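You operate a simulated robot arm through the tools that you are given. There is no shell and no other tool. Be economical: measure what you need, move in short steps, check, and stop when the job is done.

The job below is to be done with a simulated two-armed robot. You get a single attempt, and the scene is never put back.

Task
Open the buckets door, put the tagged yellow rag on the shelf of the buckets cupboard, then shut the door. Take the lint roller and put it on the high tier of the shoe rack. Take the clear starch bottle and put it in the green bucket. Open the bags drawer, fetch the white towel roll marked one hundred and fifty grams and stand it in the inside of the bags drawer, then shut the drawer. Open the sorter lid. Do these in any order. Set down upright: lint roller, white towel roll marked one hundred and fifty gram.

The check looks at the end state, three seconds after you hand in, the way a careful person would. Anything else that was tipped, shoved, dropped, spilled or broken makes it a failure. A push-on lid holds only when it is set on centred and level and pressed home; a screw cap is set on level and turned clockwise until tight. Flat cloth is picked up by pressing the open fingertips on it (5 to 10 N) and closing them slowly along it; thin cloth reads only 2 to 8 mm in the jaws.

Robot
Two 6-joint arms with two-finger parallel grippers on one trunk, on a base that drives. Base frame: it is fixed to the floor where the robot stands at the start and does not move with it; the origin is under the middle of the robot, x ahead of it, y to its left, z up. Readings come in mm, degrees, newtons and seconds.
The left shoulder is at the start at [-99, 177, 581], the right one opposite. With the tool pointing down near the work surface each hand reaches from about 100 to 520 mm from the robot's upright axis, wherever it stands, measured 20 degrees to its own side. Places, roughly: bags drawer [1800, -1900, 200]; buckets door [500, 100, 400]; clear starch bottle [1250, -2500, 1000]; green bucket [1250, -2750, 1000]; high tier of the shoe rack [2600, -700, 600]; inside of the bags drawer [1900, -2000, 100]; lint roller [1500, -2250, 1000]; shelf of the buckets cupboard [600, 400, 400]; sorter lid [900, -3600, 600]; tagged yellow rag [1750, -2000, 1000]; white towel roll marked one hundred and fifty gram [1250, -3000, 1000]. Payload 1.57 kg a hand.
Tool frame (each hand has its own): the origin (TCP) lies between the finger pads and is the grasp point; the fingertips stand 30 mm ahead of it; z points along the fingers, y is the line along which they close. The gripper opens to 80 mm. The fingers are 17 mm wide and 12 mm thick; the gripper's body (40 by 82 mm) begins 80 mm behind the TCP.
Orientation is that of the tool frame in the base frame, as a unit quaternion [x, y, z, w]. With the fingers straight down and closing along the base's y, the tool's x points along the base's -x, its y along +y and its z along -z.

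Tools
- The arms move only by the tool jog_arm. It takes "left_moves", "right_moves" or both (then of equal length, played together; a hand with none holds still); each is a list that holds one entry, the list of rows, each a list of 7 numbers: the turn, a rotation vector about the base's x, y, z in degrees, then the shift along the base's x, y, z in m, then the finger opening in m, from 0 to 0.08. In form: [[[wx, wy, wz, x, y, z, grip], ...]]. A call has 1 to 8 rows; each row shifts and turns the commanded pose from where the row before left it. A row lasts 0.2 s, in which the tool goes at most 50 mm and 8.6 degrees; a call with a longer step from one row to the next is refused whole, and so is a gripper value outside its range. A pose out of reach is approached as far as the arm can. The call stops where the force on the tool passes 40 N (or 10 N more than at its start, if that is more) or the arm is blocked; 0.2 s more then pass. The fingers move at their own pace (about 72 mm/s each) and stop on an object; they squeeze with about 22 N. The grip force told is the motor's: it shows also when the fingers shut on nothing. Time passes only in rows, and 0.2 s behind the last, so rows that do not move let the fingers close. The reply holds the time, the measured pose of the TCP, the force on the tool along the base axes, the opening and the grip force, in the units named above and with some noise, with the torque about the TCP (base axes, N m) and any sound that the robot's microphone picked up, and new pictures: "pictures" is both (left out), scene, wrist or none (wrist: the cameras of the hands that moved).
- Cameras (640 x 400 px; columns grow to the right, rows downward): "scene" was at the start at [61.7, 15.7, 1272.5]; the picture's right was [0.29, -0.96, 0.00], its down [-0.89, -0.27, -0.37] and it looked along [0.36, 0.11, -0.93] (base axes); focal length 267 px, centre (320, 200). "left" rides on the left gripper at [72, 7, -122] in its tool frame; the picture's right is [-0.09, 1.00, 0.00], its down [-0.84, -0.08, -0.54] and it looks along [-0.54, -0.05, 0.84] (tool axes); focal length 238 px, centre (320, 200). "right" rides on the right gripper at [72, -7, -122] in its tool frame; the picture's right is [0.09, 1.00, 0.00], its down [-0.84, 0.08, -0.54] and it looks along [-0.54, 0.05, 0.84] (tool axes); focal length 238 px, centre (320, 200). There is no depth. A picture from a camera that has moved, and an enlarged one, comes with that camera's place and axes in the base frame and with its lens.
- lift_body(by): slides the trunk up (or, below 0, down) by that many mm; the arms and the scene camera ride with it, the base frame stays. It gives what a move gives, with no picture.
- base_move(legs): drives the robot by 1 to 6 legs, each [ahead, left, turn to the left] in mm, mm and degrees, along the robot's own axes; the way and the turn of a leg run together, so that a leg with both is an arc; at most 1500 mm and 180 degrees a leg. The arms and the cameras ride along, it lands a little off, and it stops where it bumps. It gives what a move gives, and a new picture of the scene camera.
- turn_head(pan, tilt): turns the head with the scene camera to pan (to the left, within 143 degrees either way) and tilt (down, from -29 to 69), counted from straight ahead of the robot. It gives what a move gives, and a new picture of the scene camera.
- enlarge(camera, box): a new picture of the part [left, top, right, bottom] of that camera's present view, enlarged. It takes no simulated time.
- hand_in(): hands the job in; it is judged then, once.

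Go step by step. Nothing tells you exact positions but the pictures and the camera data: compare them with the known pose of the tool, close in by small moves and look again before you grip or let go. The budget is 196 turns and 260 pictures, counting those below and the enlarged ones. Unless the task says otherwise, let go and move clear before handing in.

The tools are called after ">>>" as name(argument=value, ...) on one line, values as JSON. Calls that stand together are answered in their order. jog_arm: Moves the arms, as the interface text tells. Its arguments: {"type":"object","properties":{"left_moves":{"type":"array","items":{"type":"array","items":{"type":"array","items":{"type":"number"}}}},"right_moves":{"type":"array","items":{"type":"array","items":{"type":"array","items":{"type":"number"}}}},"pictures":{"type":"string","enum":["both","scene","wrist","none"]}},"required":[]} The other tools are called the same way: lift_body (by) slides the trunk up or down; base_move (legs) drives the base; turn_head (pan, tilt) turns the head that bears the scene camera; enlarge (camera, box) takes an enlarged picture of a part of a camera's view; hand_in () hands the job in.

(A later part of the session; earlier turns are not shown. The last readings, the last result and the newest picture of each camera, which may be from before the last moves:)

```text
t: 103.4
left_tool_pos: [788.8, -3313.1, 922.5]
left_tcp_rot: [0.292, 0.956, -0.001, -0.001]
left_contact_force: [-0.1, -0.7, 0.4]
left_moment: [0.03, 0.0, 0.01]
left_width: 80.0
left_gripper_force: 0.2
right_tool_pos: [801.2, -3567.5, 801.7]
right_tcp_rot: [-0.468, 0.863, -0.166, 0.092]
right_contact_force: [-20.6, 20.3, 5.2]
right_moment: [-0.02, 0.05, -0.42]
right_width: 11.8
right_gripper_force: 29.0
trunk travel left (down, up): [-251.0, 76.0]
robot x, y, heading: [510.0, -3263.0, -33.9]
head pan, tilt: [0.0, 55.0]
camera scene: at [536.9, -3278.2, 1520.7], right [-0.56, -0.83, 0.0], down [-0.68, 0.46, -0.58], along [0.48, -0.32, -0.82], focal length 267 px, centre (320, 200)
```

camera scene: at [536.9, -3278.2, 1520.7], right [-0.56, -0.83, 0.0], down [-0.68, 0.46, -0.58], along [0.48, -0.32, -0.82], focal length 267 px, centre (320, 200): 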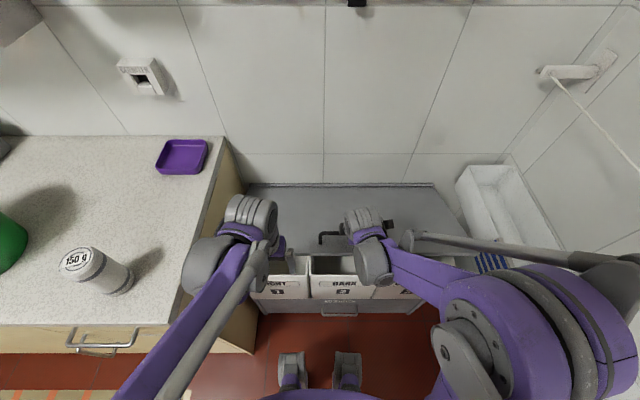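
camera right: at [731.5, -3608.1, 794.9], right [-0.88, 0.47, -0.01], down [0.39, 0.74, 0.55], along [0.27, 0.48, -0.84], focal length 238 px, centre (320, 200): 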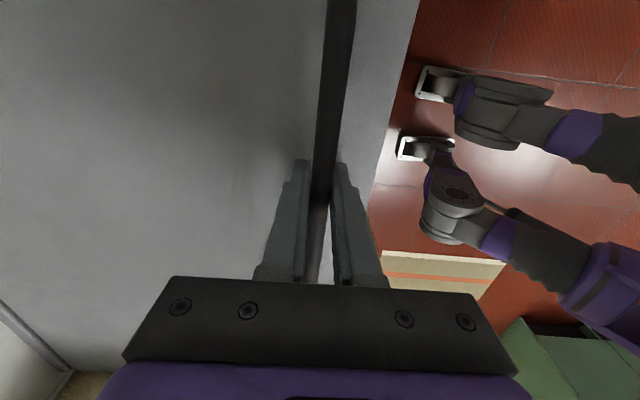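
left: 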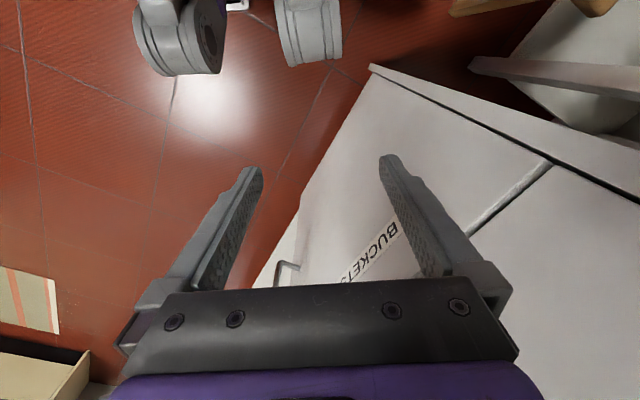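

Lid is following. Continue the arc.

>>> jog_arm(right_moves=[[[-3.86, -5.84, 0, 0.0162, -0.0107, 0.0375, 0.0], [-3.86, -5.84, 0, 0.0229, -0.0151, 0.0344, 0.0], [-3.86, -5.84, 0, 0.0261, -0.0172, 0.0308, 0.0]]], pictures="scene")

```text
t: 104.2
left_tool_pos: [789.0, -3315.6, 921.9]
left_tcp_rot: [0.291, 0.957, 0.0, -0.001]
left_contact_force: [0.2, 0.0, 1.2]
left_moment: [0.04, 0.0, -0.01]
left_width: 79.9
left_gripper_force: 0.0
right_tool_pos: [867.1, -3611.8, 902.8]
right_tcp_rot: [-0.443, 0.818, -0.322, 0.175]
right_contact_force: [-5.8, 0.4, -5.6]
right_moment: [-0.03, 0.14, -0.69]
right_width: 11.8
right_gripper_force: 28.9
trunk travel left (down, up): [-251.0, 76.0]
robot x, y, heading: [514.4, -3261.7, -34.0]
head pan, tilt: [0.0, 55.0]
camera scene: at [538.5, -3281.1, 1520.6], right [-0.56, -0.83, 0.0], down [-0.68, 0.46, -0.57], along [0.48, -0.32, -0.82], focal length 267 px, centre (320, 200)
```

scene: 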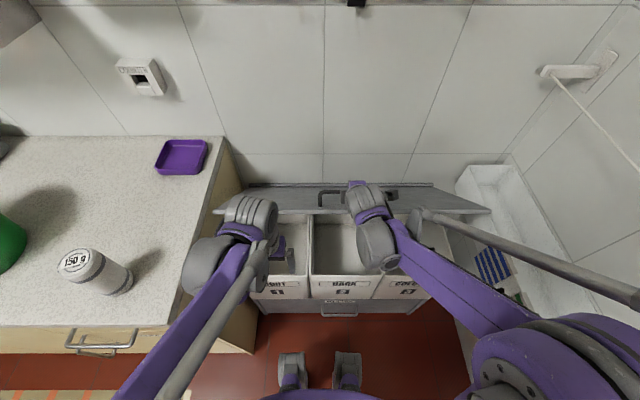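

>>> jog_arm(right_moves=[[[-3.86, -5.84, 0, 0.0285, -0.0188, 0.0268, 0.0], [-3.86, -5.84, 0, 0.0312, -0.0206, 0.0223, 0.0], [-3.86, -5.84, 0, 0.0332, -0.0219, 0.0175, 0.0]]], pictures="scene")

```text
t: 104.9
left_tool_pos: [788.9, -3315.7, 922.2]
left_tcp_rot: [0.292, 0.956, 0.001, -0.002]
left_contact_force: [0.0, -0.4, 0.2]
left_moment: [0.05, 0.01, -0.02]
left_width: 80.0
left_gripper_force: 0.1
right_tool_pos: [928.9, -3652.4, 952.7]
right_tcp_rot: [-0.416, 0.774, -0.419, 0.228]
right_contact_force: [-17.1, 6.9, -1.5]
right_moment: [2.55, 2.74, 1.62]
right_width: 11.5
right_gripper_force: 29.3
trunk travel left (down, up): [-251.0, 76.0]
robot x, y, heading: [511.3, -3261.5, -33.6]
head pan, tilt: [0.0, 55.0]
stopped in row 3 (right hand): the force on the tool passed its limit at 62 N (the readings are from after the stop); the commanded pose is now the measured one
camera scene: at [537.0, -3279.9, 1520.6], right [-0.56, -0.83, 0.0], down [-0.68, 0.46, -0.57], along [0.48, -0.32, -0.82], focal length 267 px, centre (320, 200)
```

scene: 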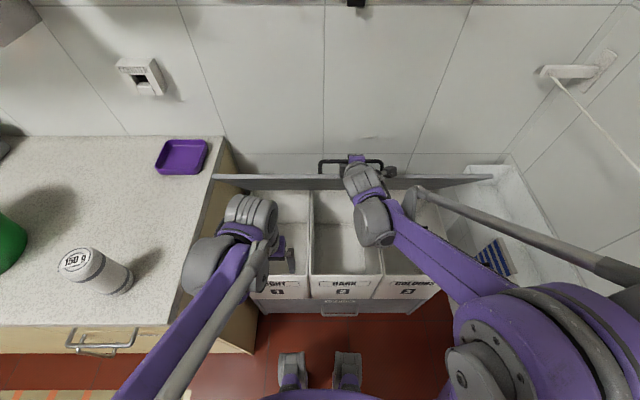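

The lid stands at ~56° and met resistance. I probe with a small further step.

>>> jog_arm(right_moves=[[[0, 0, 0, 0, 0, 0, 0.0], [-1.1, -1.67, 0, 0.009, -0.006, 0.005, 0.0], [-1.1, -1.67, 0, 0.009, -0.006, 0.005, 0.0]]], pictures="wrist")

```text
t: 105.4
left_tool_pos: [788.6, -3313.8, 922.6]
left_tcp_rot: [0.292, 0.956, 0.001, -0.001]
left_contact_force: [0.4, 0.3, 0.4]
left_moment: [0.04, 0.0, 0.0]
left_width: 80.2
left_gripper_force: 0.1
right_tool_pos: [929.5, -3651.7, 951.6]
right_tcp_rot: [-0.414, 0.775, -0.422, 0.226]
right_contact_force: [-23.0, 11.9, 5.6]
right_moment: [3.14, 3.77, 1.51]
right_width: 11.6
right_gripper_force: 29.0
trunk travel left (down, up): [-251.0, 76.0]
robot x, y, heading: [510.3, -3258.8, -33.8]
head pan, tilt: [0.0, 55.0]
stopped in row 2 (right hand): the force on the tool passed its limit at 52 N (the readings are from after the stop); the commanded pose is now the measured one
camera right: at [806.2, -3657.2, 1022.8], right [-0.5, 0.22, -0.84], down [0.05, 0.97, 0.23], along [0.86, 0.07, -0.5], focal length 238 px, centre (320, 200)
```

right: 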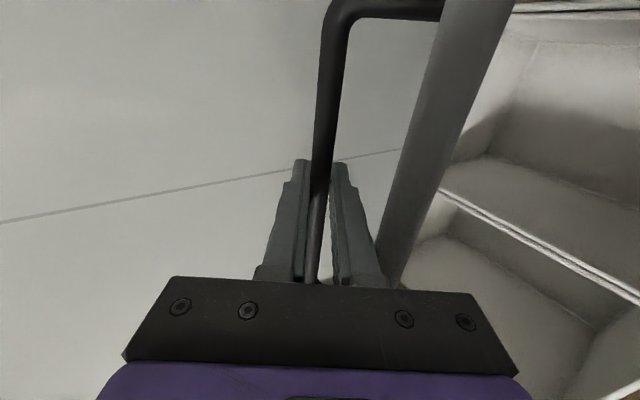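

I zoom in to judge the lid's true angle.

>>> enlarge(camera="scene", box=[200, 120, 520, 320])

>>> turn_head(pan=25, tilt=35)

```text
2.00 times, centred on (360, 220) of scene
camera zoom: at [535.4, -3278.9, 1520.7], right [-0.56, -0.83, 0.0], down [-0.68, 0.46, -0.58], along [0.48, -0.32, -0.82], focal length 533 px, centre (240, 160)
```

zoom: 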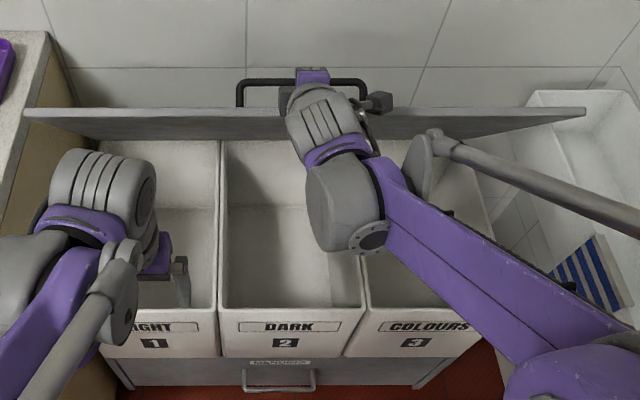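

```text
t: 106.3
left_tool_pos: [787.8, -3313.9, 922.5]
left_tcp_rot: [0.291, 0.957, 0.001, -0.001]
left_contact_force: [-0.7, 0.0, -0.1]
left_moment: [-0.04, 0.0, -0.02]
left_width: 80.0
left_gripper_force: 0.1
right_tool_pos: [929.7, -3653.3, 953.0]
right_tcp_rot: [-0.414, 0.774, -0.421, 0.226]
right_contact_force: [-23.9, 15.8, 5.1]
right_moment: [3.26, 5.1, 0.22]
right_width: 11.3
right_gripper_force: 29.4
trunk travel left (down, up): [-251.0, 76.0]
robot x, y, heading: [511.7, -3266.8, -33.8]
head pan, tilt: [25.0, 35.0]
camera scene: at [562.0, -3251.7, 1548.9], right [-0.16, -0.99, 0.0], down [-0.56, 0.09, -0.82], along [0.81, -0.13, -0.57], focal length 267 px, centre (320, 200)
```

scene: 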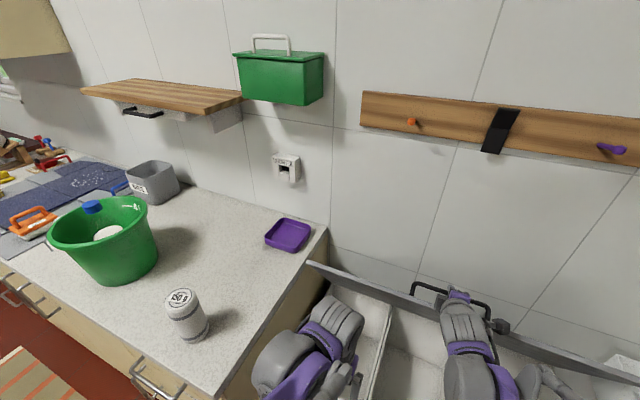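

The lid is really at ~57° (underside visible). I relax the grip slightly to see if stress eases and the lid rests on the fingers.

>>> jog_arm(right_moves=[[[0, 0, 0, 0, 0, 0, 0.022], [0, 0, 0, 0, 0, 0, 0.022]]], pictures="wrist")

```text
t: 106.6
left_tool_pos: [787.0, -3313.6, 923.0]
left_tcp_rot: [0.291, 0.957, 0.0, 0.0]
left_contact_force: [0.9, 0.3, -0.2]
left_moment: [0.0, -0.01, -0.01]
left_width: 79.9
left_gripper_force: 0.1
right_tool_pos: [929.0, -3651.9, 953.9]
right_tcp_rot: [-0.414, 0.774, -0.422, 0.225]
right_contact_force: [-19.4, 11.1, 19.1]
right_moment: [2.17, 3.17, -0.08]
right_width: 18.3
right_gripper_force: 0.0
trunk travel left (down, up): [-251.0, 76.0]
robot x, y, heading: [508.4, -3259.8, -33.9]
head pan, tilt: [25.0, 35.0]
stopped in row 1 (right hand): the force on the tool passed its limit at 44 N (the readings are from after the stop); the commanded pose is now the measured one
camera right: at [805.7, -3656.7, 1024.1], right [-0.5, 0.22, -0.84], down [0.05, 0.97, 0.23], along [0.86, 0.07, -0.5], focal length 238 px, centre (320, 200)
```

right: 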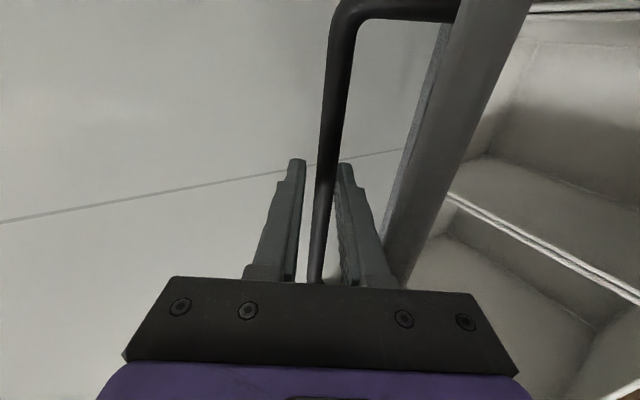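

I see my mistake: as the lid opens its handle faces the wall, so the tool pitched the wrong way and its palm met the lid edge. The right hand will keep supporting the lid while the left hand, closed and pointing forward, pushes the lid's underside.

>>> jog_arm(left_moves=[[[-4.57, -6.92, 0, 0.0167, -0.011, -0.003, 0.0], [-4.57, -6.92, 0, 0.0167, -0.011, -0.003, 0.0], [-4.57, -6.92, 0, 0.0167, -0.011, -0.003, 0.0], [-4.57, -6.92, 0, 0.0167, -0.011, -0.003, 0.0], [-4.57, -6.92, 0, 0.0167, -0.011, -0.003, 0.0], [-4.57, -6.92, 0, 0.0167, -0.011, -0.003, 0.0], [-4.57, -6.92, 0, 0.0167, -0.011, -0.003, 0.0], [-4.57, -6.92, 0, 0.0167, -0.011, -0.003, 0.0]]], pictures="wrist")

>>> turn_head(pan=0, tilt=50)

```text
t: 108.5
left_tool_pos: [920.7, -3402.0, 899.9]
left_tcp_rot: [0.245, 0.804, -0.154, 0.52]
left_contact_force: [-0.5, -0.6, 0.6]
left_moment: [0.01, -0.01, 0.02]
left_width: 0.0
left_gripper_force: 21.5
right_tool_pos: [928.4, -3652.2, 952.7]
right_tcp_rot: [-0.413, 0.775, -0.421, 0.225]
right_contact_force: [-14.5, 7.9, 15.5]
right_moment: [2.09, 2.75, 0.19]
right_width: 18.1
right_gripper_force: 0.1
trunk travel left (down, up): [-251.0, 76.0]
robot x, y, heading: [509.6, -3260.1, -34.0]
head pan, tilt: [25.0, 35.0]
stopped in row 8 (right hand): the force on the tool passed its limit at 45 N (the readings are from after the stop); the commanded pose is now the measured one
camera left: at [806.5, -3318.6, 884.6], right [0.58, 0.81, 0.09], down [-0.17, 0.01, 0.98], along [0.79, -0.59, 0.15], focal length 238 px, centre (320, 200)
```

left: 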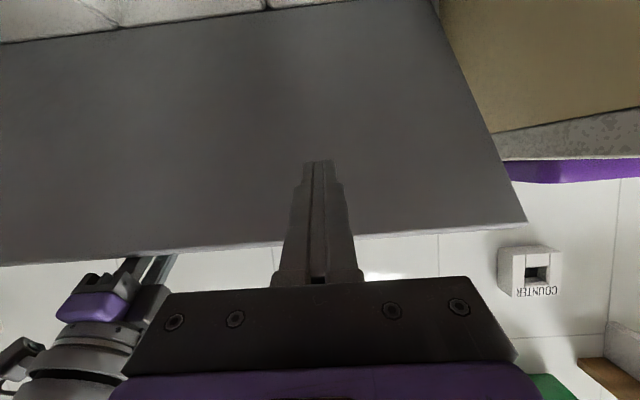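

```text
t: 109.3
left_tool_pos: [919.9, -3401.2, 899.1]
left_tcp_rot: [0.245, 0.803, -0.154, 0.521]
left_contact_force: [-0.1, 0.0, 0.0]
left_moment: [0.03, -0.03, -0.01]
left_width: 0.0
left_gripper_force: 21.2
right_tool_pos: [929.5, -3652.5, 952.5]
right_tcp_rot: [-0.415, 0.774, -0.422, 0.226]
right_contact_force: [-20.2, 10.9, 18.4]
right_moment: [2.34, 3.28, 0.17]
right_width: 19.7
right_gripper_force: 0.2
trunk travel left (down, up): [-251.0, 76.0]
robot x, y, heading: [510.1, -3263.3, -33.8]
head pan, tilt: [0.0, 50.0]
camera scene: at [539.0, -3280.5, 1527.2], right [-0.56, -0.83, 0.0], down [-0.63, 0.43, -0.65], along [0.54, -0.36, -0.76], focal length 267 px, centre (320, 200)
```

scene: 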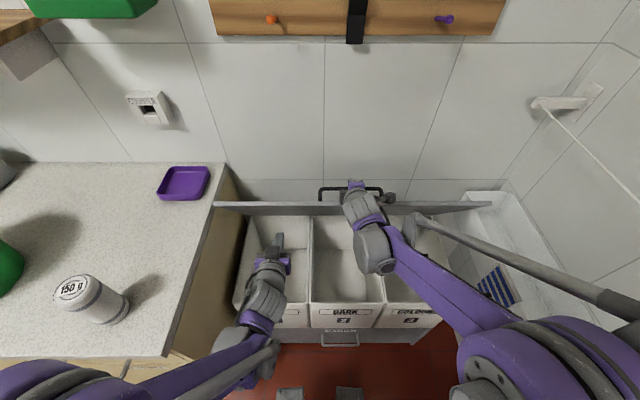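

Left hand is under the lid. Advance it close to the underside.

>>> jog_arm(left_moves=[[[0, 0, 0, 0.0225, -0.0149, 0, 0.0], [0, 0, 0, 0.0225, -0.0149, 0, 0.0], [0, 0, 0, 0.0225, -0.0149, 0, 0.0], [0, 0, 0, 0.0125, -0.0083, 0, 0.0], [0, 0, 0, 0.0083, -0.0055, 0, 0.0], [0, 0, 0, 0.0083, -0.0055, 0, 0.0]]], pictures="wrist")

```text
t: 110.4
left_tool_pos: [996.3, -3448.8, 896.6]
left_tcp_rot: [0.244, 0.807, -0.152, 0.516]
left_contact_force: [-10.6, 4.5, -13.7]
left_moment: [0.23, 0.36, -0.06]
left_width: 0.0
left_gripper_force: 20.7
right_tool_pos: [930.8, -3654.4, 951.4]
right_tcp_rot: [-0.414, 0.776, -0.42, 0.224]
right_contact_force: [-11.9, 4.8, 20.9]
right_moment: [3.88, 4.6, 1.06]
right_width: 13.2
right_gripper_force: 0.1
trunk travel left (down, up): [-251.0, 76.0]
robot x, y, heading: [511.0, -3262.3, -33.8]
head pan, tilt: [0.0, 50.0]
stopped in row 5 (left hand): the force on the tool passed its limit at 92 N (the readings are from after the stop); the commanded pose is now the measured one
camera left: at [881.6, -3367.1, 883.1], right [0.58, 0.81, 0.09], down [-0.16, 0.01, 0.99], along [0.8, -0.59, 0.14], focal length 238 px, centre (320, 200)
```

left: 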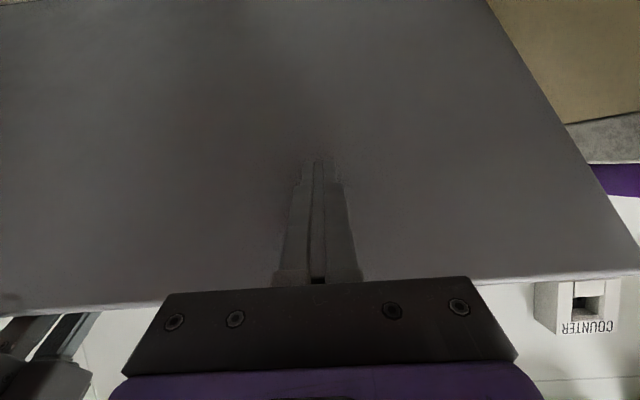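

Left supports the lid. Now rotate the right tool back to be parallel with the lid so it can slip off.

>>> jog_arm(right_moves=[[[3.3, 5, 0, 0, 0, 0, 0.018], [3.86, 5.84, 0, 0, 0, 0, 0.018], [3.86, 5.84, 0, 0, 0, 0, 0.018], [3.86, 5.84, 0, 0, 0, 0, 0.02]]], pictures="wrist")

```text
t: 111.4
left_tool_pos: [999.3, -3452.7, 896.2]
left_tcp_rot: [0.245, 0.806, -0.153, 0.517]
left_contact_force: [-0.5, 0.3, -0.4]
left_moment: [0.01, 0.01, -0.01]
left_width: 0.2
left_gripper_force: 21.0
right_tool_pos: [934.3, -3654.0, 951.6]
right_tcp_rot: [-0.457, 0.852, -0.227, 0.12]
right_contact_force: [-0.5, 0.3, 0.7]
right_moment: [-0.02, -0.02, 0.0]
right_width: 19.9
right_gripper_force: 0.2
trunk travel left (down, up): [-251.0, 76.0]
robot x, y, heading: [509.7, -3259.4, -33.8]
head pan, tilt: [0.0, 50.0]
camera right: at [848.1, -3684.1, 1059.2], right [-0.77, 0.4, -0.49], down [0.18, 0.88, 0.43], along [0.61, 0.24, -0.76], focal length 238 px, centre (320, 200)
```

right: 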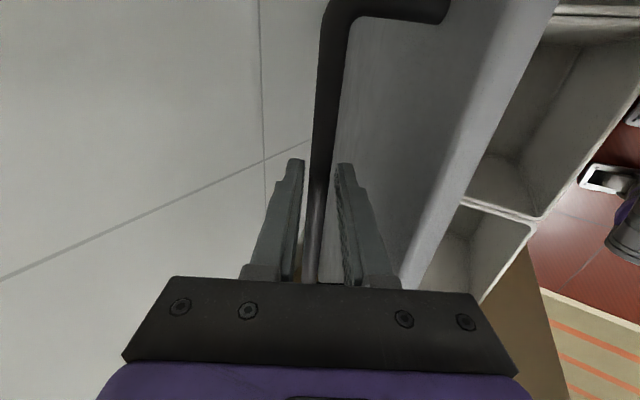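

Forces are nil — the lid holds itself by friction. I withdraw the right hand along its fingers.

>>> jog_arm(right_moves=[[[0, 0, 0, -0.0165, 0.0111, 0.0348, 0.024], [0, 0, 0, -0.0165, 0.0111, 0.0348, 0.024], [0, 0, 0, -0.0165, 0.0111, 0.0348, 0.024], [0, 0, 0, -0.0165, 0.0111, 0.0348, 0.024], [0, 0, 0, -0.03, 0.02, 0.02, 0.024], [0, 0, 0, -0.03, 0.02, 0.02, 0.024]]], pictures="scene")

```text
t: 112.8
left_tool_pos: [998.0, -3450.7, 897.4]
left_tcp_rot: [0.245, 0.806, -0.152, 0.517]
left_contact_force: [-0.7, -0.7, 0.0]
left_moment: [0.0, 0.0, 0.03]
left_width: 0.1
left_gripper_force: 21.5
right_tool_pos: [809.1, -3569.4, 1131.6]
right_tcp_rot: [-0.456, 0.852, -0.227, 0.121]
right_contact_force: [-0.7, 0.4, -0.1]
right_moment: [-0.02, -0.01, 0.01]
right_width: 24.1
right_gripper_force: 0.1
trunk travel left (down, up): [-251.0, 76.0]
robot x, y, heading: [508.0, -3263.4, -33.6]
head pan, tilt: [0.0, 50.0]
camera scene: at [541.4, -3282.5, 1527.1], right [-0.56, -0.83, 0.0], down [-0.64, 0.43, -0.64], along [0.53, -0.36, -0.77], focal length 267 px, centre (320, 200)
```

scene: 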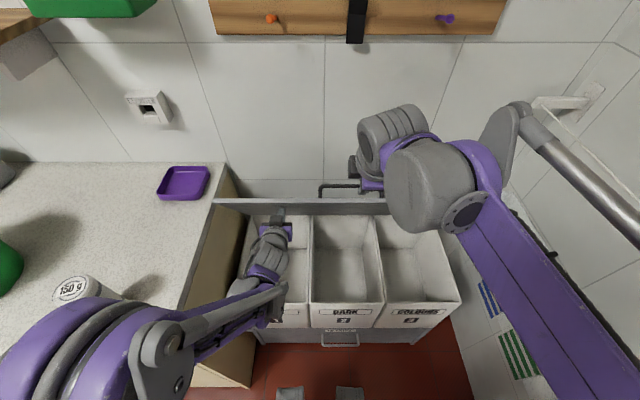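

Lid stays put. Push it further open with the left fingertips.

>>> jog_arm(left_moves=[[[0, 0, 0, 0.0209, -0.0138, 0.002, 0.0], [0, 0, 0, 0.0209, -0.0138, 0.002, 0.0], [0, 0, 0, 0.0209, -0.0138, 0.002, 0.0], [0, 0, 0, 0.0209, -0.0138, 0.002, 0.0], [0, 0, 0, 0.0209, -0.0138, 0.002, 0.0]]], pictures="scene")

```text
t: 114.0
left_tool_pos: [1103.1, -3520.8, 908.0]
left_tcp_rot: [0.244, 0.807, -0.152, 0.516]
left_contact_force: [-1.4, 1.4, 1.3]
left_moment: [-0.06, 0.02, -0.01]
left_width: 0.0
left_gripper_force: 20.8
right_tool_pos: [809.9, -3570.5, 1130.0]
right_tcp_rot: [-0.456, 0.852, -0.228, 0.121]
right_contact_force: [0.3, -0.4, 0.1]
right_moment: [0.03, 0.0, 0.02]
right_width: 24.1
right_gripper_force: 0.0
trunk travel left (down, up): [-251.0, 76.0]
robot x, y, heading: [510.8, -3263.1, -33.8]
head pan, tilt: [0.0, 50.0]
camera scene: at [542.4, -3283.0, 1527.1], right [-0.56, -0.83, 0.0], down [-0.64, 0.43, -0.64], along [0.53, -0.36, -0.77], focal length 267 px, centre (320, 200)
```

scene: 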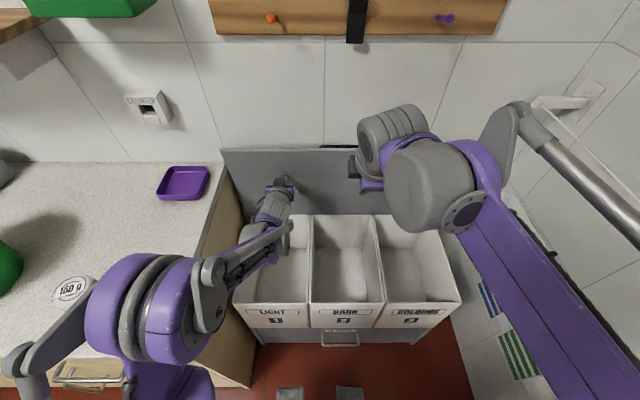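

>>> jog_arm(left_moves=[[[0, 0, 0, 0.0167, -0.011, 0.001, 0.0], [0, 0, 0, 0.0167, -0.011, 0.001, 0.0], [0, 0, 0, 0.0167, -0.011, 0.001, 0.0]]], pictures="scene")

```text
t: 114.4
left_tool_pos: [1110.7, -3525.3, 907.4]
left_tcp_rot: [0.245, 0.807, -0.153, 0.515]
left_contact_force: [-13.5, 8.4, 3.7]
left_moment: [0.01, -0.01, -0.05]
left_width: 0.1
left_gripper_force: 21.4
right_tool_pos: [808.5, -3569.3, 1130.5]
right_tcp_rot: [-0.456, 0.852, -0.228, 0.121]
right_contact_force: [0.2, 0.5, -0.1]
right_moment: [0.03, 0.03, 0.02]
right_width: 24.0
right_gripper_force: 0.1
trunk travel left (down, up): [-251.0, 76.0]
robot x, y, heading: [512.3, -3257.7, -33.9]
head pan, tilt: [0.0, 50.0]
stopped in row 1 (left hand): the force on the tool passed its limit at 136 N (the readings are from after the stop); the commanded pose is now the measured one
camera scene: at [541.3, -3282.3, 1527.1], right [-0.56, -0.83, 0.0], down [-0.64, 0.43, -0.64], along [0.53, -0.36, -0.77], focal length 267 px, centre (320, 200)
```

scene: 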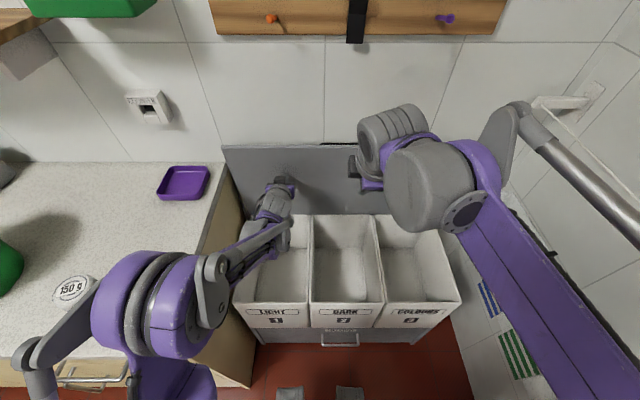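

Lid is at its stop. Retract the left hand.

>>> jog_arm(left_moves=[[[0, 0, 0, -0.02, 0.0132, 0, 0.0], [0, 0, 0, -0.03, 0.02, 0, 0.0], [0, 0, 0, -0.035, 0.023, 0.005, 0.0], [0, 0, 0, -0.035, 0.023, 0.01, 0.0], [4.57, 6.92, 0, -0.035, 0.023, 0.01, 0.0], [4.57, 6.92, 0, -0.035, 0.023, 0.01, 0.0], [4.57, 6.92, 0, -0.035, 0.023, 0.01, 0.08], [4.57, 6.92, 0, -0.035, 0.023, 0.01, 0.08]]], pictures="none")

>>> jog_arm(left_moves=[[[4.57, 6.92, 0, -0.01, 0.007, 0.02, 0.08], [4.57, 6.92, 0, -0.01, 0.007, 0.02, 0.08], [4.57, 6.92, 0, 0, 0, 0.02, 0.08], [3.5, 5.3, 0, 0, 0, 0.02, 0.08]]], pictures="scene")

```text
t: 116.2
left_tool_pos: [851.8, -3355.0, 963.4]
left_tcp_rot: [0.28, 0.92, -0.078, 0.263]
left_contact_force: [0.4, -0.3, -0.6]
left_moment: [-0.02, -0.01, -0.03]
left_width: 79.9
left_gripper_force: 0.7
right_tool_pos: [810.8, -3570.9, 1130.8]
right_tcp_rot: [-0.457, 0.851, -0.228, 0.12]
right_contact_force: [-0.5, 0.2, -0.3]
right_moment: [0.01, 0.01, -0.01]
right_width: 23.9
right_gripper_force: 0.1
trunk travel left (down, up): [-251.0, 76.0]
robot x, y, heading: [509.3, -3263.0, -33.8]
head pan, tilt: [0.0, 50.0]
```

```text
t: 117.2
left_tool_pos: [833.8, -3338.8, 1042.2]
left_tcp_rot: [0.29, 0.957, 0.0, 0.004]
left_contact_force: [-0.2, 0.1, 0.2]
left_moment: [-0.04, 0.01, -0.01]
left_width: 79.9
left_gripper_force: 0.1
right_tool_pos: [811.0, -3570.7, 1129.3]
right_tcp_rot: [-0.456, 0.852, -0.227, 0.12]
right_contact_force: [-1.0, 0.0, -0.5]
right_moment: [-0.04, -0.02, -0.02]
right_width: 24.1
right_gripper_force: 0.1
trunk travel left (down, up): [-251.0, 76.0]
robot x, y, heading: [512.4, -3259.7, -33.9]
head pan, tilt: [0.0, 50.0]
camera scene: at [542.9, -3283.5, 1527.0], right [-0.56, -0.83, 0.0], down [-0.64, 0.43, -0.64], along [0.53, -0.36, -0.77], focal length 267 px, centre (320, 200)
```

scene: 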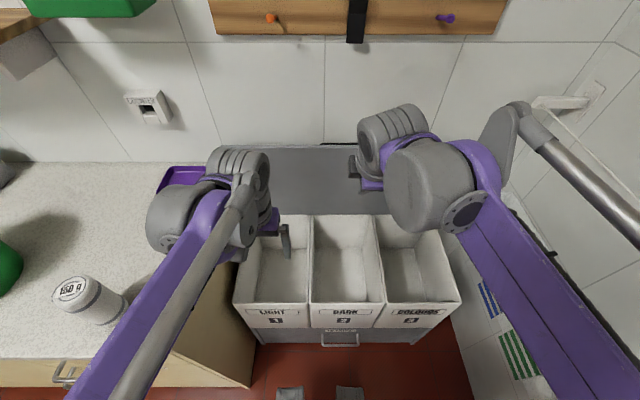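

Lid is fully open and stays. Now fetch the roll with the left hand from above.

>>> jog_arm(left_moves=[[[0, 0, 0, 0, 0, 0.035, 0.08], [0, 0, 0, 0, 0, 0.035, 0.08]]], pictures="none")

>>> base_move(legs=[[-175, 0, 0], [0, 325, 0]])

>>> enlarge(camera="left", box=[0, 0, 640, 400])

```text
t: 117.8
left_tool_pos: [833.2, -3339.5, 1113.4]
left_tcp_rot: [0.291, 0.957, -0.001, 0.006]
left_contact_force: [-0.5, -0.2, 0.1]
left_moment: [0.03, 0.03, 0.05]
left_width: 80.0
left_gripper_force: 0.1
right_tool_pos: [809.1, -3570.4, 1131.7]
right_tcp_rot: [-0.456, 0.851, -0.229, 0.121]
right_contact_force: [0.3, -0.9, 0.5]
right_moment: [0.03, 0.04, -0.02]
right_width: 23.9
right_gripper_force: 0.1
trunk travel left (down, up): [-251.0, 76.0]
robot x, y, heading: [510.3, -3259.8, -33.9]
head pan, tilt: [0.0, 50.0]
```

```text
t: 122.3
left_tool_pos: [869.8, -2974.4, 1112.9]
left_tcp_rot: [0.292, 0.956, -0.001, 0.004]
left_contact_force: [-0.4, -0.1, 0.4]
left_moment: [0.0, -0.02, -0.03]
left_width: 79.8
left_gripper_force: 0.1
right_tool_pos: [848.3, -3206.0, 1130.1]
right_tcp_rot: [-0.456, 0.852, -0.228, 0.121]
right_contact_force: [-0.5, 0.5, 0.2]
right_moment: [0.0, 0.0, 0.05]
right_width: 24.0
right_gripper_force: 0.0
trunk travel left (down, up): [-251.0, 76.0]
robot x, y, heading: [548.0, -2893.6, -34.2]
head pan, tilt: [0.0, 50.0]
camera scene: at [580.5, -2917.9, 1527.1], right [-0.56, -0.83, 0.0], down [-0.64, 0.43, -0.64], along [0.53, -0.36, -0.77], focal length 267 px, centre (320, 200)
```

scene: 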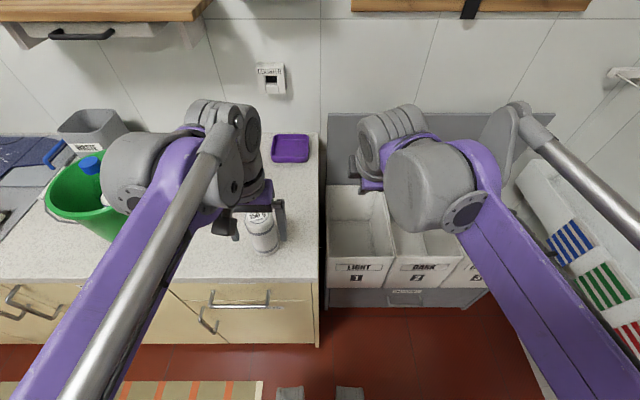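

```text
1.00 times, centred on (320, 200) of left (not enlarged: the box is as wide or as high as the picture)
camera zoom: at [812.6, -2928.9, 1234.5], right [0.63, 0.78, 0.0], down [0.65, -0.53, 0.55], along [0.43, -0.35, -0.83], focal length 238 px, centre (320, 200)
```

zoom: 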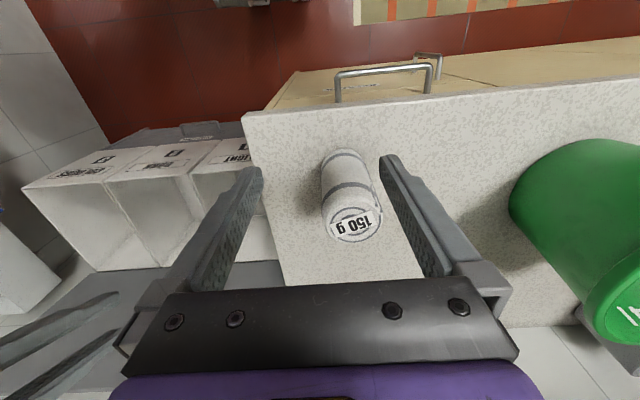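

Roll top is at (964, -3005). Move over it and check.

>>> jog_arm(left_moves=[[[0, 0, 0, 0.031, -0.01, 0, 0.08], [0, 0, 0, 0.031, -0.01, 0, 0.08], [0, 0, 0, 0.031, -0.01, -0.01, 0.08]]], pictures="wrist")

```text
t: 123.1
left_tool_pos: [964.2, -3004.6, 1102.4]
left_tcp_rot: [0.291, 0.957, 0.0, 0.004]
left_contact_force: [0.1, -0.2, 0.1]
left_moment: [0.03, 0.0, -0.01]
left_width: 79.9
left_gripper_force: 0.1
right_tool_pos: [849.5, -3206.6, 1130.8]
right_tcp_rot: [-0.455, 0.853, -0.227, 0.121]
right_contact_force: [-0.1, -0.5, -0.6]
right_moment: [0.01, 0.02, 0.02]
right_width: 23.9
right_gripper_force: 0.0
trunk travel left (down, up): [-251.0, 76.0]
robot x, y, heading: [547.3, -2893.8, -33.9]
head pan, tilt: [0.0, 50.0]
camera left: at [906.4, -2959.5, 1224.1], right [0.63, 0.78, 0.0], down [0.65, -0.53, 0.55], along [0.43, -0.35, -0.84], focal length 238 px, centre (320, 200)
```

left: 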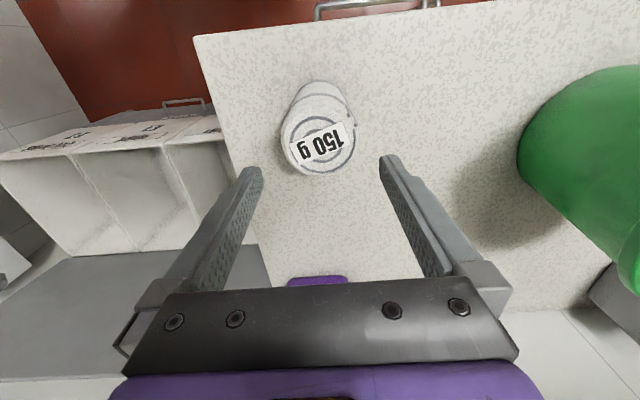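

>>> jog_arm(left_moves=[[[0, 0, 0, -0.002, 0, -0.04, 0.08], [0, 0, 0, -0.002, 0, -0.04, 0.08], [0, 0, 0, 0, 0, -0.023, 0.08], [0, 0, 0, 0, 0, 0, 0.0], [0, 0, 0, 0, 0, 0, 0.0], [0, 0, 0, 0, 0, 0, 0.0], [0, 0, 0, 0, 0, 0.03, 0.0], [0, 0, 0, 0, 0, 0.04, 0.0]]], pictures="both")

```text
t: 124.9
left_tool_pos: [959.8, -3005.0, 1069.0]
left_tcp_rot: [0.291, 0.957, -0.001, 0.006]
left_contact_force: [0.0, 0.5, -1.8]
left_moment: [-0.01, 0.03, 0.0]
left_width: 64.8
left_gripper_force: 21.9
right_tool_pos: [847.4, -3205.3, 1130.1]
right_tcp_rot: [-0.455, 0.852, -0.227, 0.121]
right_contact_force: [-0.1, -0.7, -0.1]
right_moment: [0.02, -0.01, -0.03]
right_width: 23.8
right_gripper_force: 0.0
trunk travel left (down, up): [-251.0, 76.0]
robot x, y, heading: [548.2, -2899.3, -33.8]
head pan, tilt: [0.0, 50.0]
camera scene: at [580.4, -2918.0, 1527.0], right [-0.56, -0.83, 0.0], down [-0.64, 0.43, -0.64], along [0.53, -0.36, -0.77], focal length 267 px, centre (320, 200)
camera left: at [901.1, -2958.6, 1190.2], right [0.63, 0.78, 0.0], down [0.65, -0.53, 0.55], along [0.43, -0.35, -0.83], focal length 238 px, centre (320, 200)
```

scene: 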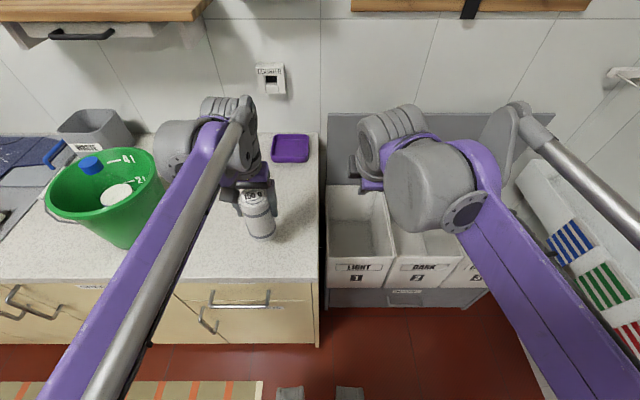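
left: 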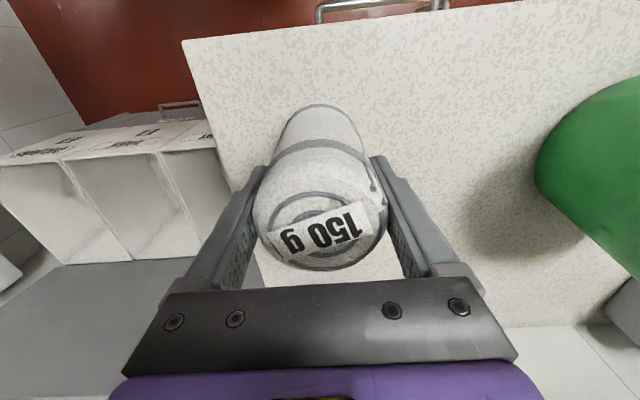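

Roll held from above. Back off and drive left to the drawers.

>>> jog_arm(left_moves=[[[0, 0, 0, -0.035, 0.023, 0.01, 0.0], [0, 0, 0, -0.035, 0.023, 0.01, 0.0], [0, 0, 0, -0.035, 0.023, 0.01, 0.0]]], pictures="none")

>>> base_move(legs=[[-250, 0, 0], [0, 900, 0], [0, 740, 0]])

>>> turn_head(pan=0, tilt=45)

```text
t: 125.7
left_tool_pos: [853.4, -2931.5, 1099.1]
left_tcp_rot: [0.291, 0.957, -0.001, 0.006]
left_contact_force: [0.0, 0.4, -2.4]
left_moment: [-0.04, 0.02, 0.0]
left_width: 64.8
left_gripper_force: 22.2
right_tool_pos: [847.1, -3204.8, 1129.9]
right_tcp_rot: [-0.455, 0.852, -0.229, 0.121]
right_contact_force: [-0.6, 1.0, 0.3]
right_moment: [0.03, -0.04, 0.03]
right_width: 24.0
right_gripper_force: 0.0
trunk travel left (down, up): [-251.0, 76.0]
robot x, y, heading: [548.3, -2898.1, -33.9]
head pan, tilt: [0.0, 50.0]
```

```text
t: 141.9
left_tool_pos: [1546.4, -1412.4, 1097.5]
left_tcp_rot: [0.281, 0.96, 0.0, 0.005]
left_contact_force: [0.6, -0.2, -2.2]
left_moment: [0.01, 0.01, -0.02]
left_width: 64.7
left_gripper_force: 22.5
right_tool_pos: [1546.5, -1684.1, 1130.4]
right_tcp_rot: [-0.464, 0.847, -0.227, 0.124]
right_contact_force: [-0.5, 0.5, 0.6]
right_moment: [0.04, -0.01, 0.01]
right_width: 24.0
right_gripper_force: 0.2
trunk travel left (down, up): [-251.0, 76.0]
robot x, y, heading: [1240.0, -1382.2, -33.0]
head pan, tilt: [0.0, 50.0]
camera scene: at [1272.7, -1402.7, 1527.1], right [-0.54, -0.84, 0.0], down [-0.64, 0.41, -0.64], along [0.54, -0.35, -0.77], focal length 267 px, centre (320, 200)
```

scene: 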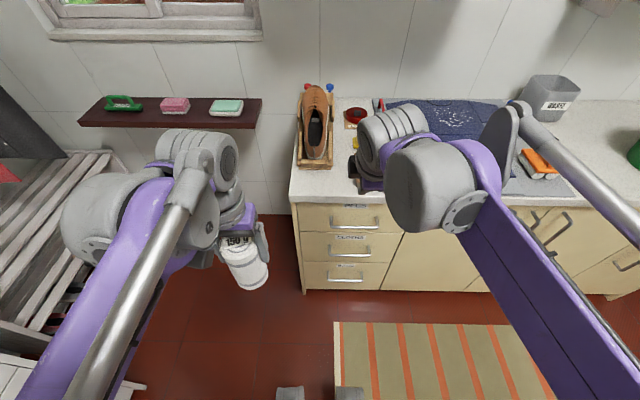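

```text
t: 142.5
left_tool_pos: [1548.4, -1412.4, 1098.2]
left_tcp_rot: [0.281, 0.96, -0.001, 0.005]
left_contact_force: [-0.9, 0.1, -2.0]
left_moment: [-0.03, -0.01, -0.04]
left_width: 65.3
left_gripper_force: 22.0
right_tool_pos: [1546.3, -1684.8, 1130.5]
right_tcp_rot: [-0.464, 0.847, -0.227, 0.123]
right_contact_force: [-0.2, 0.0, 0.5]
right_moment: [-0.02, -0.01, -0.02]
right_width: 24.0
right_gripper_force: 0.0
trunk travel left (down, up): [-251.0, 76.0]
robot x, y, heading: [1238.4, -1382.9, -32.9]
head pan, tilt: [0.0, 45.0]
camera scene: at [1276.3, -1405.0, 1533.9], right [-0.54, -0.84, 0.0], down [-0.6, 0.38, -0.71], along [0.59, -0.38, -0.71], focal length 267 px, centre (320, 200)
```

scene: 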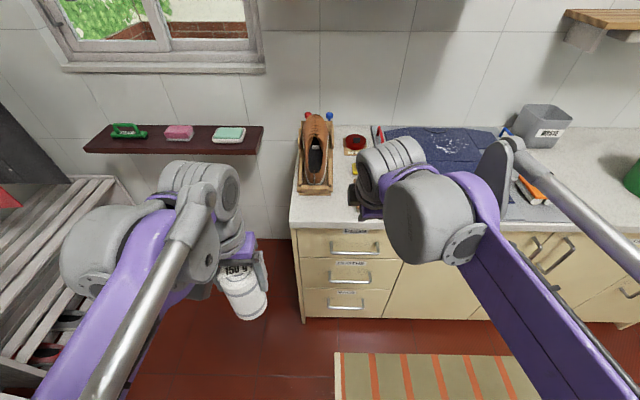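

Three drawers: PEGS, CLOTHS, BAGS (lowest). I lower the trunk and bring the right hand low, pitching it forward with fingers closing vertically.

>>> lift_body(by=-240)

>>> jog_arm(right_moves=[[[-4.63, -7.13, 0, 0, 0, -0.045, 0.05], [-4.63, -7.13, 0, 0, 0, -0.045, 0.05], [-4.63, -7.13, 0, 0, 0, -0.045, 0.05], [-4.63, -7.13, 0, 0, 0, -0.045, 0.05], [-4.63, -7.13, 0, 0, 0, -0.045, 0.05], [-4.63, -7.13, 0, 0, 0, -0.045, 0.05], [0, 0, 0, 0, 0, -0.045, 0.05], [0, 0, 0, 0, 0, -0.045, 0.05]]], pictures="both")

```text
t: 145.0
left_tool_pos: [1546.3, -1411.5, 858.5]
left_tcp_rot: [0.281, 0.96, -0.001, 0.005]
left_contact_force: [0.0, 0.2, -2.1]
left_moment: [0.02, 0.03, 0.01]
left_width: 65.1
left_gripper_force: 21.6
right_tool_pos: [1546.1, -1684.4, 889.1]
right_tcp_rot: [-0.464, 0.848, -0.226, 0.124]
right_contact_force: [0.8, 0.1, -0.2]
right_moment: [0.0, 0.01, 0.01]
right_width: 23.9
right_gripper_force: 0.1
trunk travel left (down, up): [-11.0, 316.0]
robot x, y, heading: [1238.3, -1380.0, -32.8]
head pan, tilt: [0.0, 45.0]
```

```text
t: 146.8
left_tool_pos: [1546.6, -1412.8, 858.6]
left_tcp_rot: [0.28, 0.96, -0.002, 0.005]
left_contact_force: [0.5, 0.3, -1.3]
left_moment: [0.02, 0.01, 0.0]
left_width: 65.1
left_gripper_force: 21.6
right_tool_pos: [1597.5, -1704.8, 602.1]
right_tcp_rot: [-0.367, 0.668, -0.57, 0.308]
right_contact_force: [0.5, -0.3, -0.3]
right_moment: [-0.02, 0.02, 0.05]
right_width: 50.0
right_gripper_force: 0.0
right hand out of reach, approached as far as the arm can: row 6, 7, 8
trunk travel left (down, up): [-11.0, 316.0]
robot x, y, heading: [1241.0, -1382.7, -32.8]
head pan, tilt: [0.0, 45.0]
camera scene: at [1318.0, -1431.7, 1289.3], right [-0.54, -0.84, 0.0], down [-0.6, 0.38, -0.71], along [0.59, -0.38, -0.71], focal length 267 px, centre (320, 200)
camera right: at [1458.0, -1700.4, 627.4], right [-0.19, 0.0, -0.98], down [-0.01, 1.0, 0.0], along [0.98, 0.01, -0.19], focal length 238 px, centre (320, 200)
```

scene: 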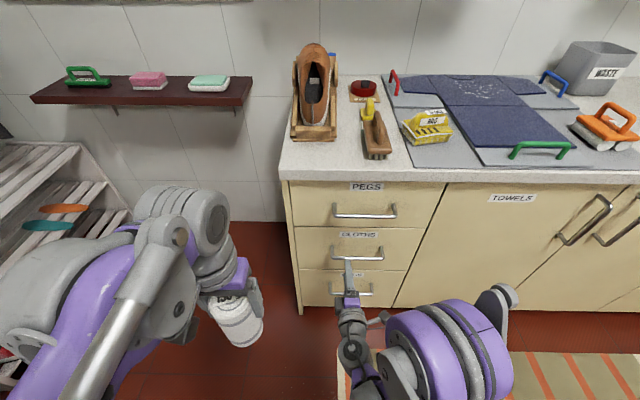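
right: 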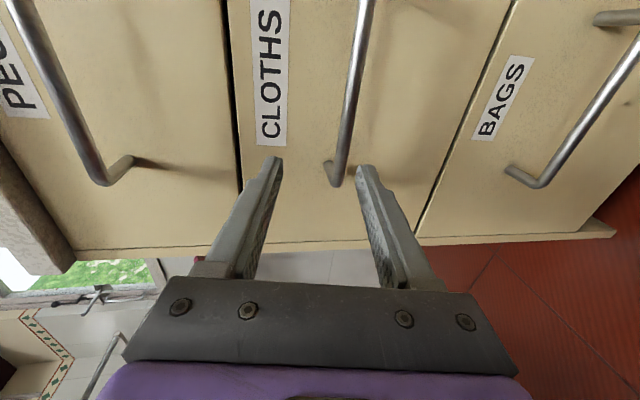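

BAGS handle found: n≈2345, z≈329. The arm is too folded here; I back up 130 mm and reach lower with the arm more extended.

>>> base_move(legs=[[-130, 0, -0.6]])

>>> jog_arm(right_moves=[[[0, 0, 0, 0.01, -0.0065, -0.045, 0.05], [0, 0, 0, 0.01, -0.0065, -0.045, 0.05], [0, 0, 0, 0.01, -0.0065, -0.045, 0.05], [0, 0, 0, 0.01, -0.0065, -0.045, 0.05], [0, 0, 0, 0.01, -0.0065, -0.045, 0.05], [0, 0, 0, 0.01, -0.0065, -0.045, 0.05]]], pictures="both")

```text
t: 148.1
left_tool_pos: [1437.2, -1344.4, 858.8]
left_tcp_rot: [0.286, 0.958, -0.001, 0.006]
left_contact_force: [0.5, 0.0, -2.1]
left_moment: [0.0, -0.02, 0.01]
left_width: 65.0
left_gripper_force: 21.9
right_tool_pos: [1485.4, -1638.4, 601.7]
right_tcp_rot: [-0.364, 0.669, -0.572, 0.305]
right_contact_force: [0.1, 0.2, 0.8]
right_moment: [0.04, 0.01, 0.02]
right_width: 49.9
right_gripper_force: 0.1
trunk travel left (down, up): [-11.0, 316.0]
robot x, y, heading: [1135.1, -1309.7, -33.1]
head pan, tilt: [0.0, 45.0]
camera scene: at [1208.3, -1361.7, 1289.4], right [-0.55, -0.84, 0.0], down [-0.59, 0.39, -0.71], along [0.59, -0.39, -0.71], focal length 267 px, centre (320, 200)
```

scene: 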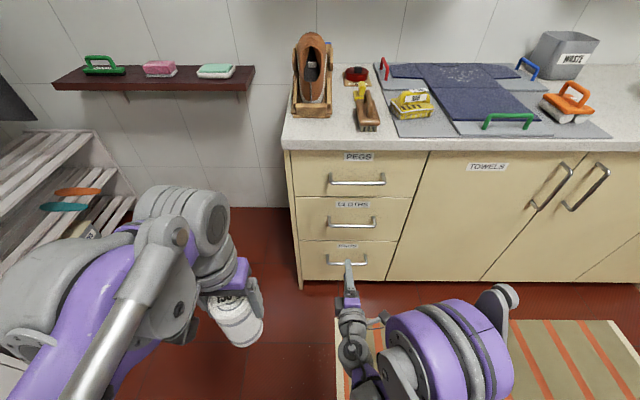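

```text
t: 149.5
left_tool_pos: [1438.2, -1345.0, 858.6]
left_tcp_rot: [0.285, 0.958, -0.001, 0.004]
left_contact_force: [-0.8, -2.0, -2.0]
left_moment: [-0.03, -0.01, 0.0]
left_width: 65.0
left_gripper_force: 22.3
right_tool_pos: [1588.5, -1694.1, 361.1]
right_tcp_rot: [-0.364, 0.669, -0.572, 0.304]
right_contact_force: [-0.4, -0.5, 1.0]
right_moment: [0.01, 0.0, 0.0]
right_width: 50.1
right_gripper_force: 0.0
right hand out of reach, approached as far as the arm can: row 1, 2, 3, 4
trunk travel left (down, up): [-11.0, 316.0]
robot x, y, heading: [1130.9, -1312.8, -33.4]
head pan, tilt: [0.0, 45.0]
camera scene: at [1209.0, -1362.2, 1289.4], right [-0.55, -0.84, 0.0], down [-0.59, 0.39, -0.71], along [0.59, -0.39, -0.71], focal length 267 px, centre (320, 200)
camera right: at [1448.9, -1687.4, 386.3], right [-0.19, 0.0, -0.98], down [0.0, 1.0, 0.0], along [0.98, 0.0, -0.19], focal length 238 px, centre (320, 200)
```

scene: 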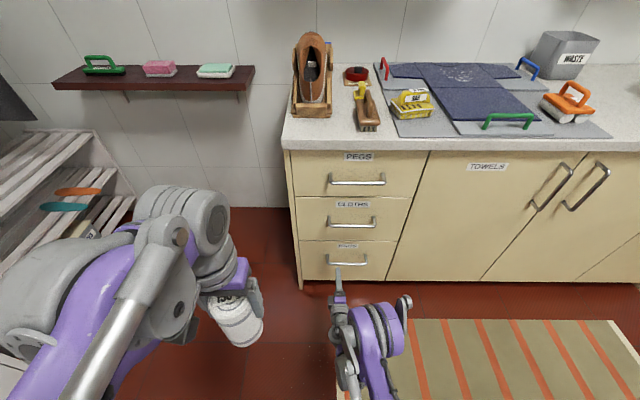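
right: 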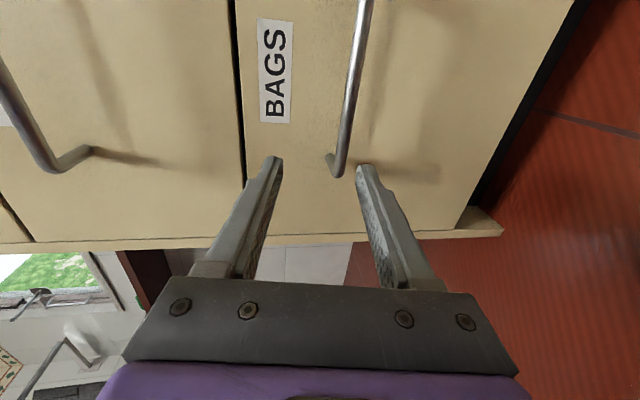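

BAGS handle is right in front. Advance around its bar.

>>> jog_arm(right_moves=[[[0, 0, 0, -0.013, -0.02, -0.015, 0.06], [0, 0, 0, 0.0165, -0.016, -0.012, 0.06], [0, 0, 0, 0.023, -0.0152, -0.004, 0.06], [0, 0, 0, 0.0225, -0.0149, -0.004, 0.06]]], pictures="wrist")

```text
t: 150.5
left_tool_pos: [1438.3, -1344.7, 858.5]
left_tcp_rot: [0.285, 0.958, -0.001, 0.005]
left_contact_force: [0.2, 0.3, -2.0]
left_moment: [-0.01, -0.01, 0.0]
left_width: 64.9
left_gripper_force: 21.6
right_tool_pos: [1639.8, -1761.5, 325.9]
right_tcp_rot: [-0.362, 0.67, -0.572, 0.306]
right_contact_force: [-0.7, -0.7, 1.3]
right_moment: [0.0, 0.03, 0.03]
right_width: 60.0
right_gripper_force: 0.1
trunk travel left (down, up): [-11.0, 316.0]
robot x, y, heading: [1132.4, -1314.8, -33.3]
head pan, tilt: [0.0, 45.0]
camera right: at [1499.2, -1754.6, 351.0], right [-0.19, 0.0, -0.98], down [0.0, 1.0, 0.0], along [0.98, 0.0, -0.19], focal length 238 px, centre (320, 200)
```

right: 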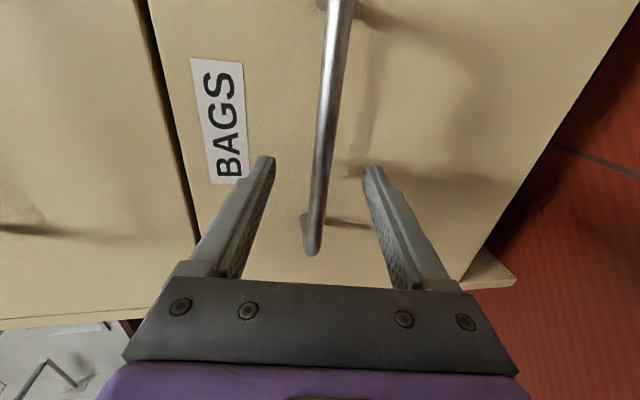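

>>> jog_arm(right_moves=[[[0, 0, 0, 0.006, -0.004, 0, 0.06], [0, 0, 0, 0, 0, 0, 0.0], [0, 0, 0, 0, 0, 0, 0.0], [0, 0, 0, 0, 0, 0, 0.0]]], pictures="wrist")

```text
t: 151.5
left_tool_pos: [1439.6, -1345.8, 859.6]
left_tcp_rot: [0.286, 0.958, -0.001, 0.005]
left_contact_force: [0.3, -0.4, -1.7]
left_moment: [0.02, 0.0, 0.01]
left_width: 64.8
left_gripper_force: 22.5
right_tool_pos: [1644.4, -1764.6, 325.1]
right_tcp_rot: [-0.363, 0.67, -0.572, 0.305]
right_contact_force: [-7.0, 2.2, -17.1]
right_moment: [0.28, -0.09, 0.25]
right_width: 11.7
right_gripper_force: 28.7
trunk travel left (down, up): [-11.0, 316.0]
robot x, y, heading: [1133.0, -1308.6, -33.6]
head pan, tilt: [0.0, 45.0]
camera right: at [1504.3, -1758.8, 350.0], right [-0.19, 0.01, -0.98], down [0.0, 1.0, 0.01], along [0.98, 0.0, -0.19], focal length 238 px, centre (320, 200)
```

right: 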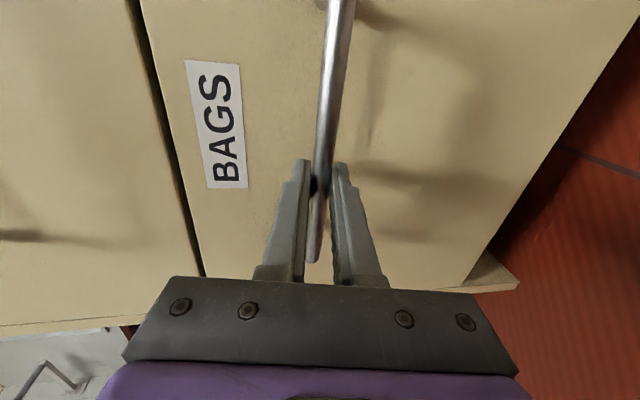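

Bar gripped. Pull the drawer by driving backward.

>>> base_move(legs=[[-250, 0, 0]])

```text
t: 153.3
left_tool_pos: [1229.0, -1208.4, 857.8]
left_tcp_rot: [0.285, 0.959, 0.0, 0.004]
left_contact_force: [0.1, 1.6, -3.3]
left_moment: [-0.02, 0.0, 0.01]
left_width: 64.7
left_gripper_force: 22.1
right_tool_pos: [1436.0, -1626.1, 324.5]
right_tcp_rot: [-0.365, 0.669, -0.571, 0.306]
right_contact_force: [7.6, 9.1, -24.3]
right_moment: [0.31, -0.05, -0.22]
right_width: 11.7
right_gripper_force: 28.9
trunk travel left (down, up): [-11.0, 316.0]
robot x, y, heading: [922.3, -1169.4, -33.3]
head pan, tilt: [0.0, 45.0]
camera scene: at [1001.1, -1225.7, 1289.2], right [-0.55, -0.84, 0.0], down [-0.59, 0.39, -0.71], along [0.59, -0.39, -0.71], focal length 267 px, centre (320, 200)
```

scene: 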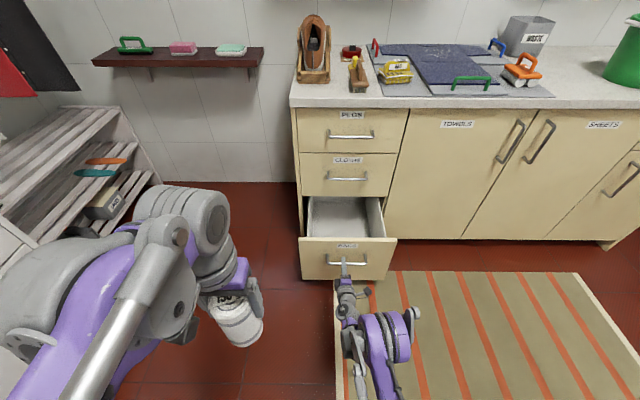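

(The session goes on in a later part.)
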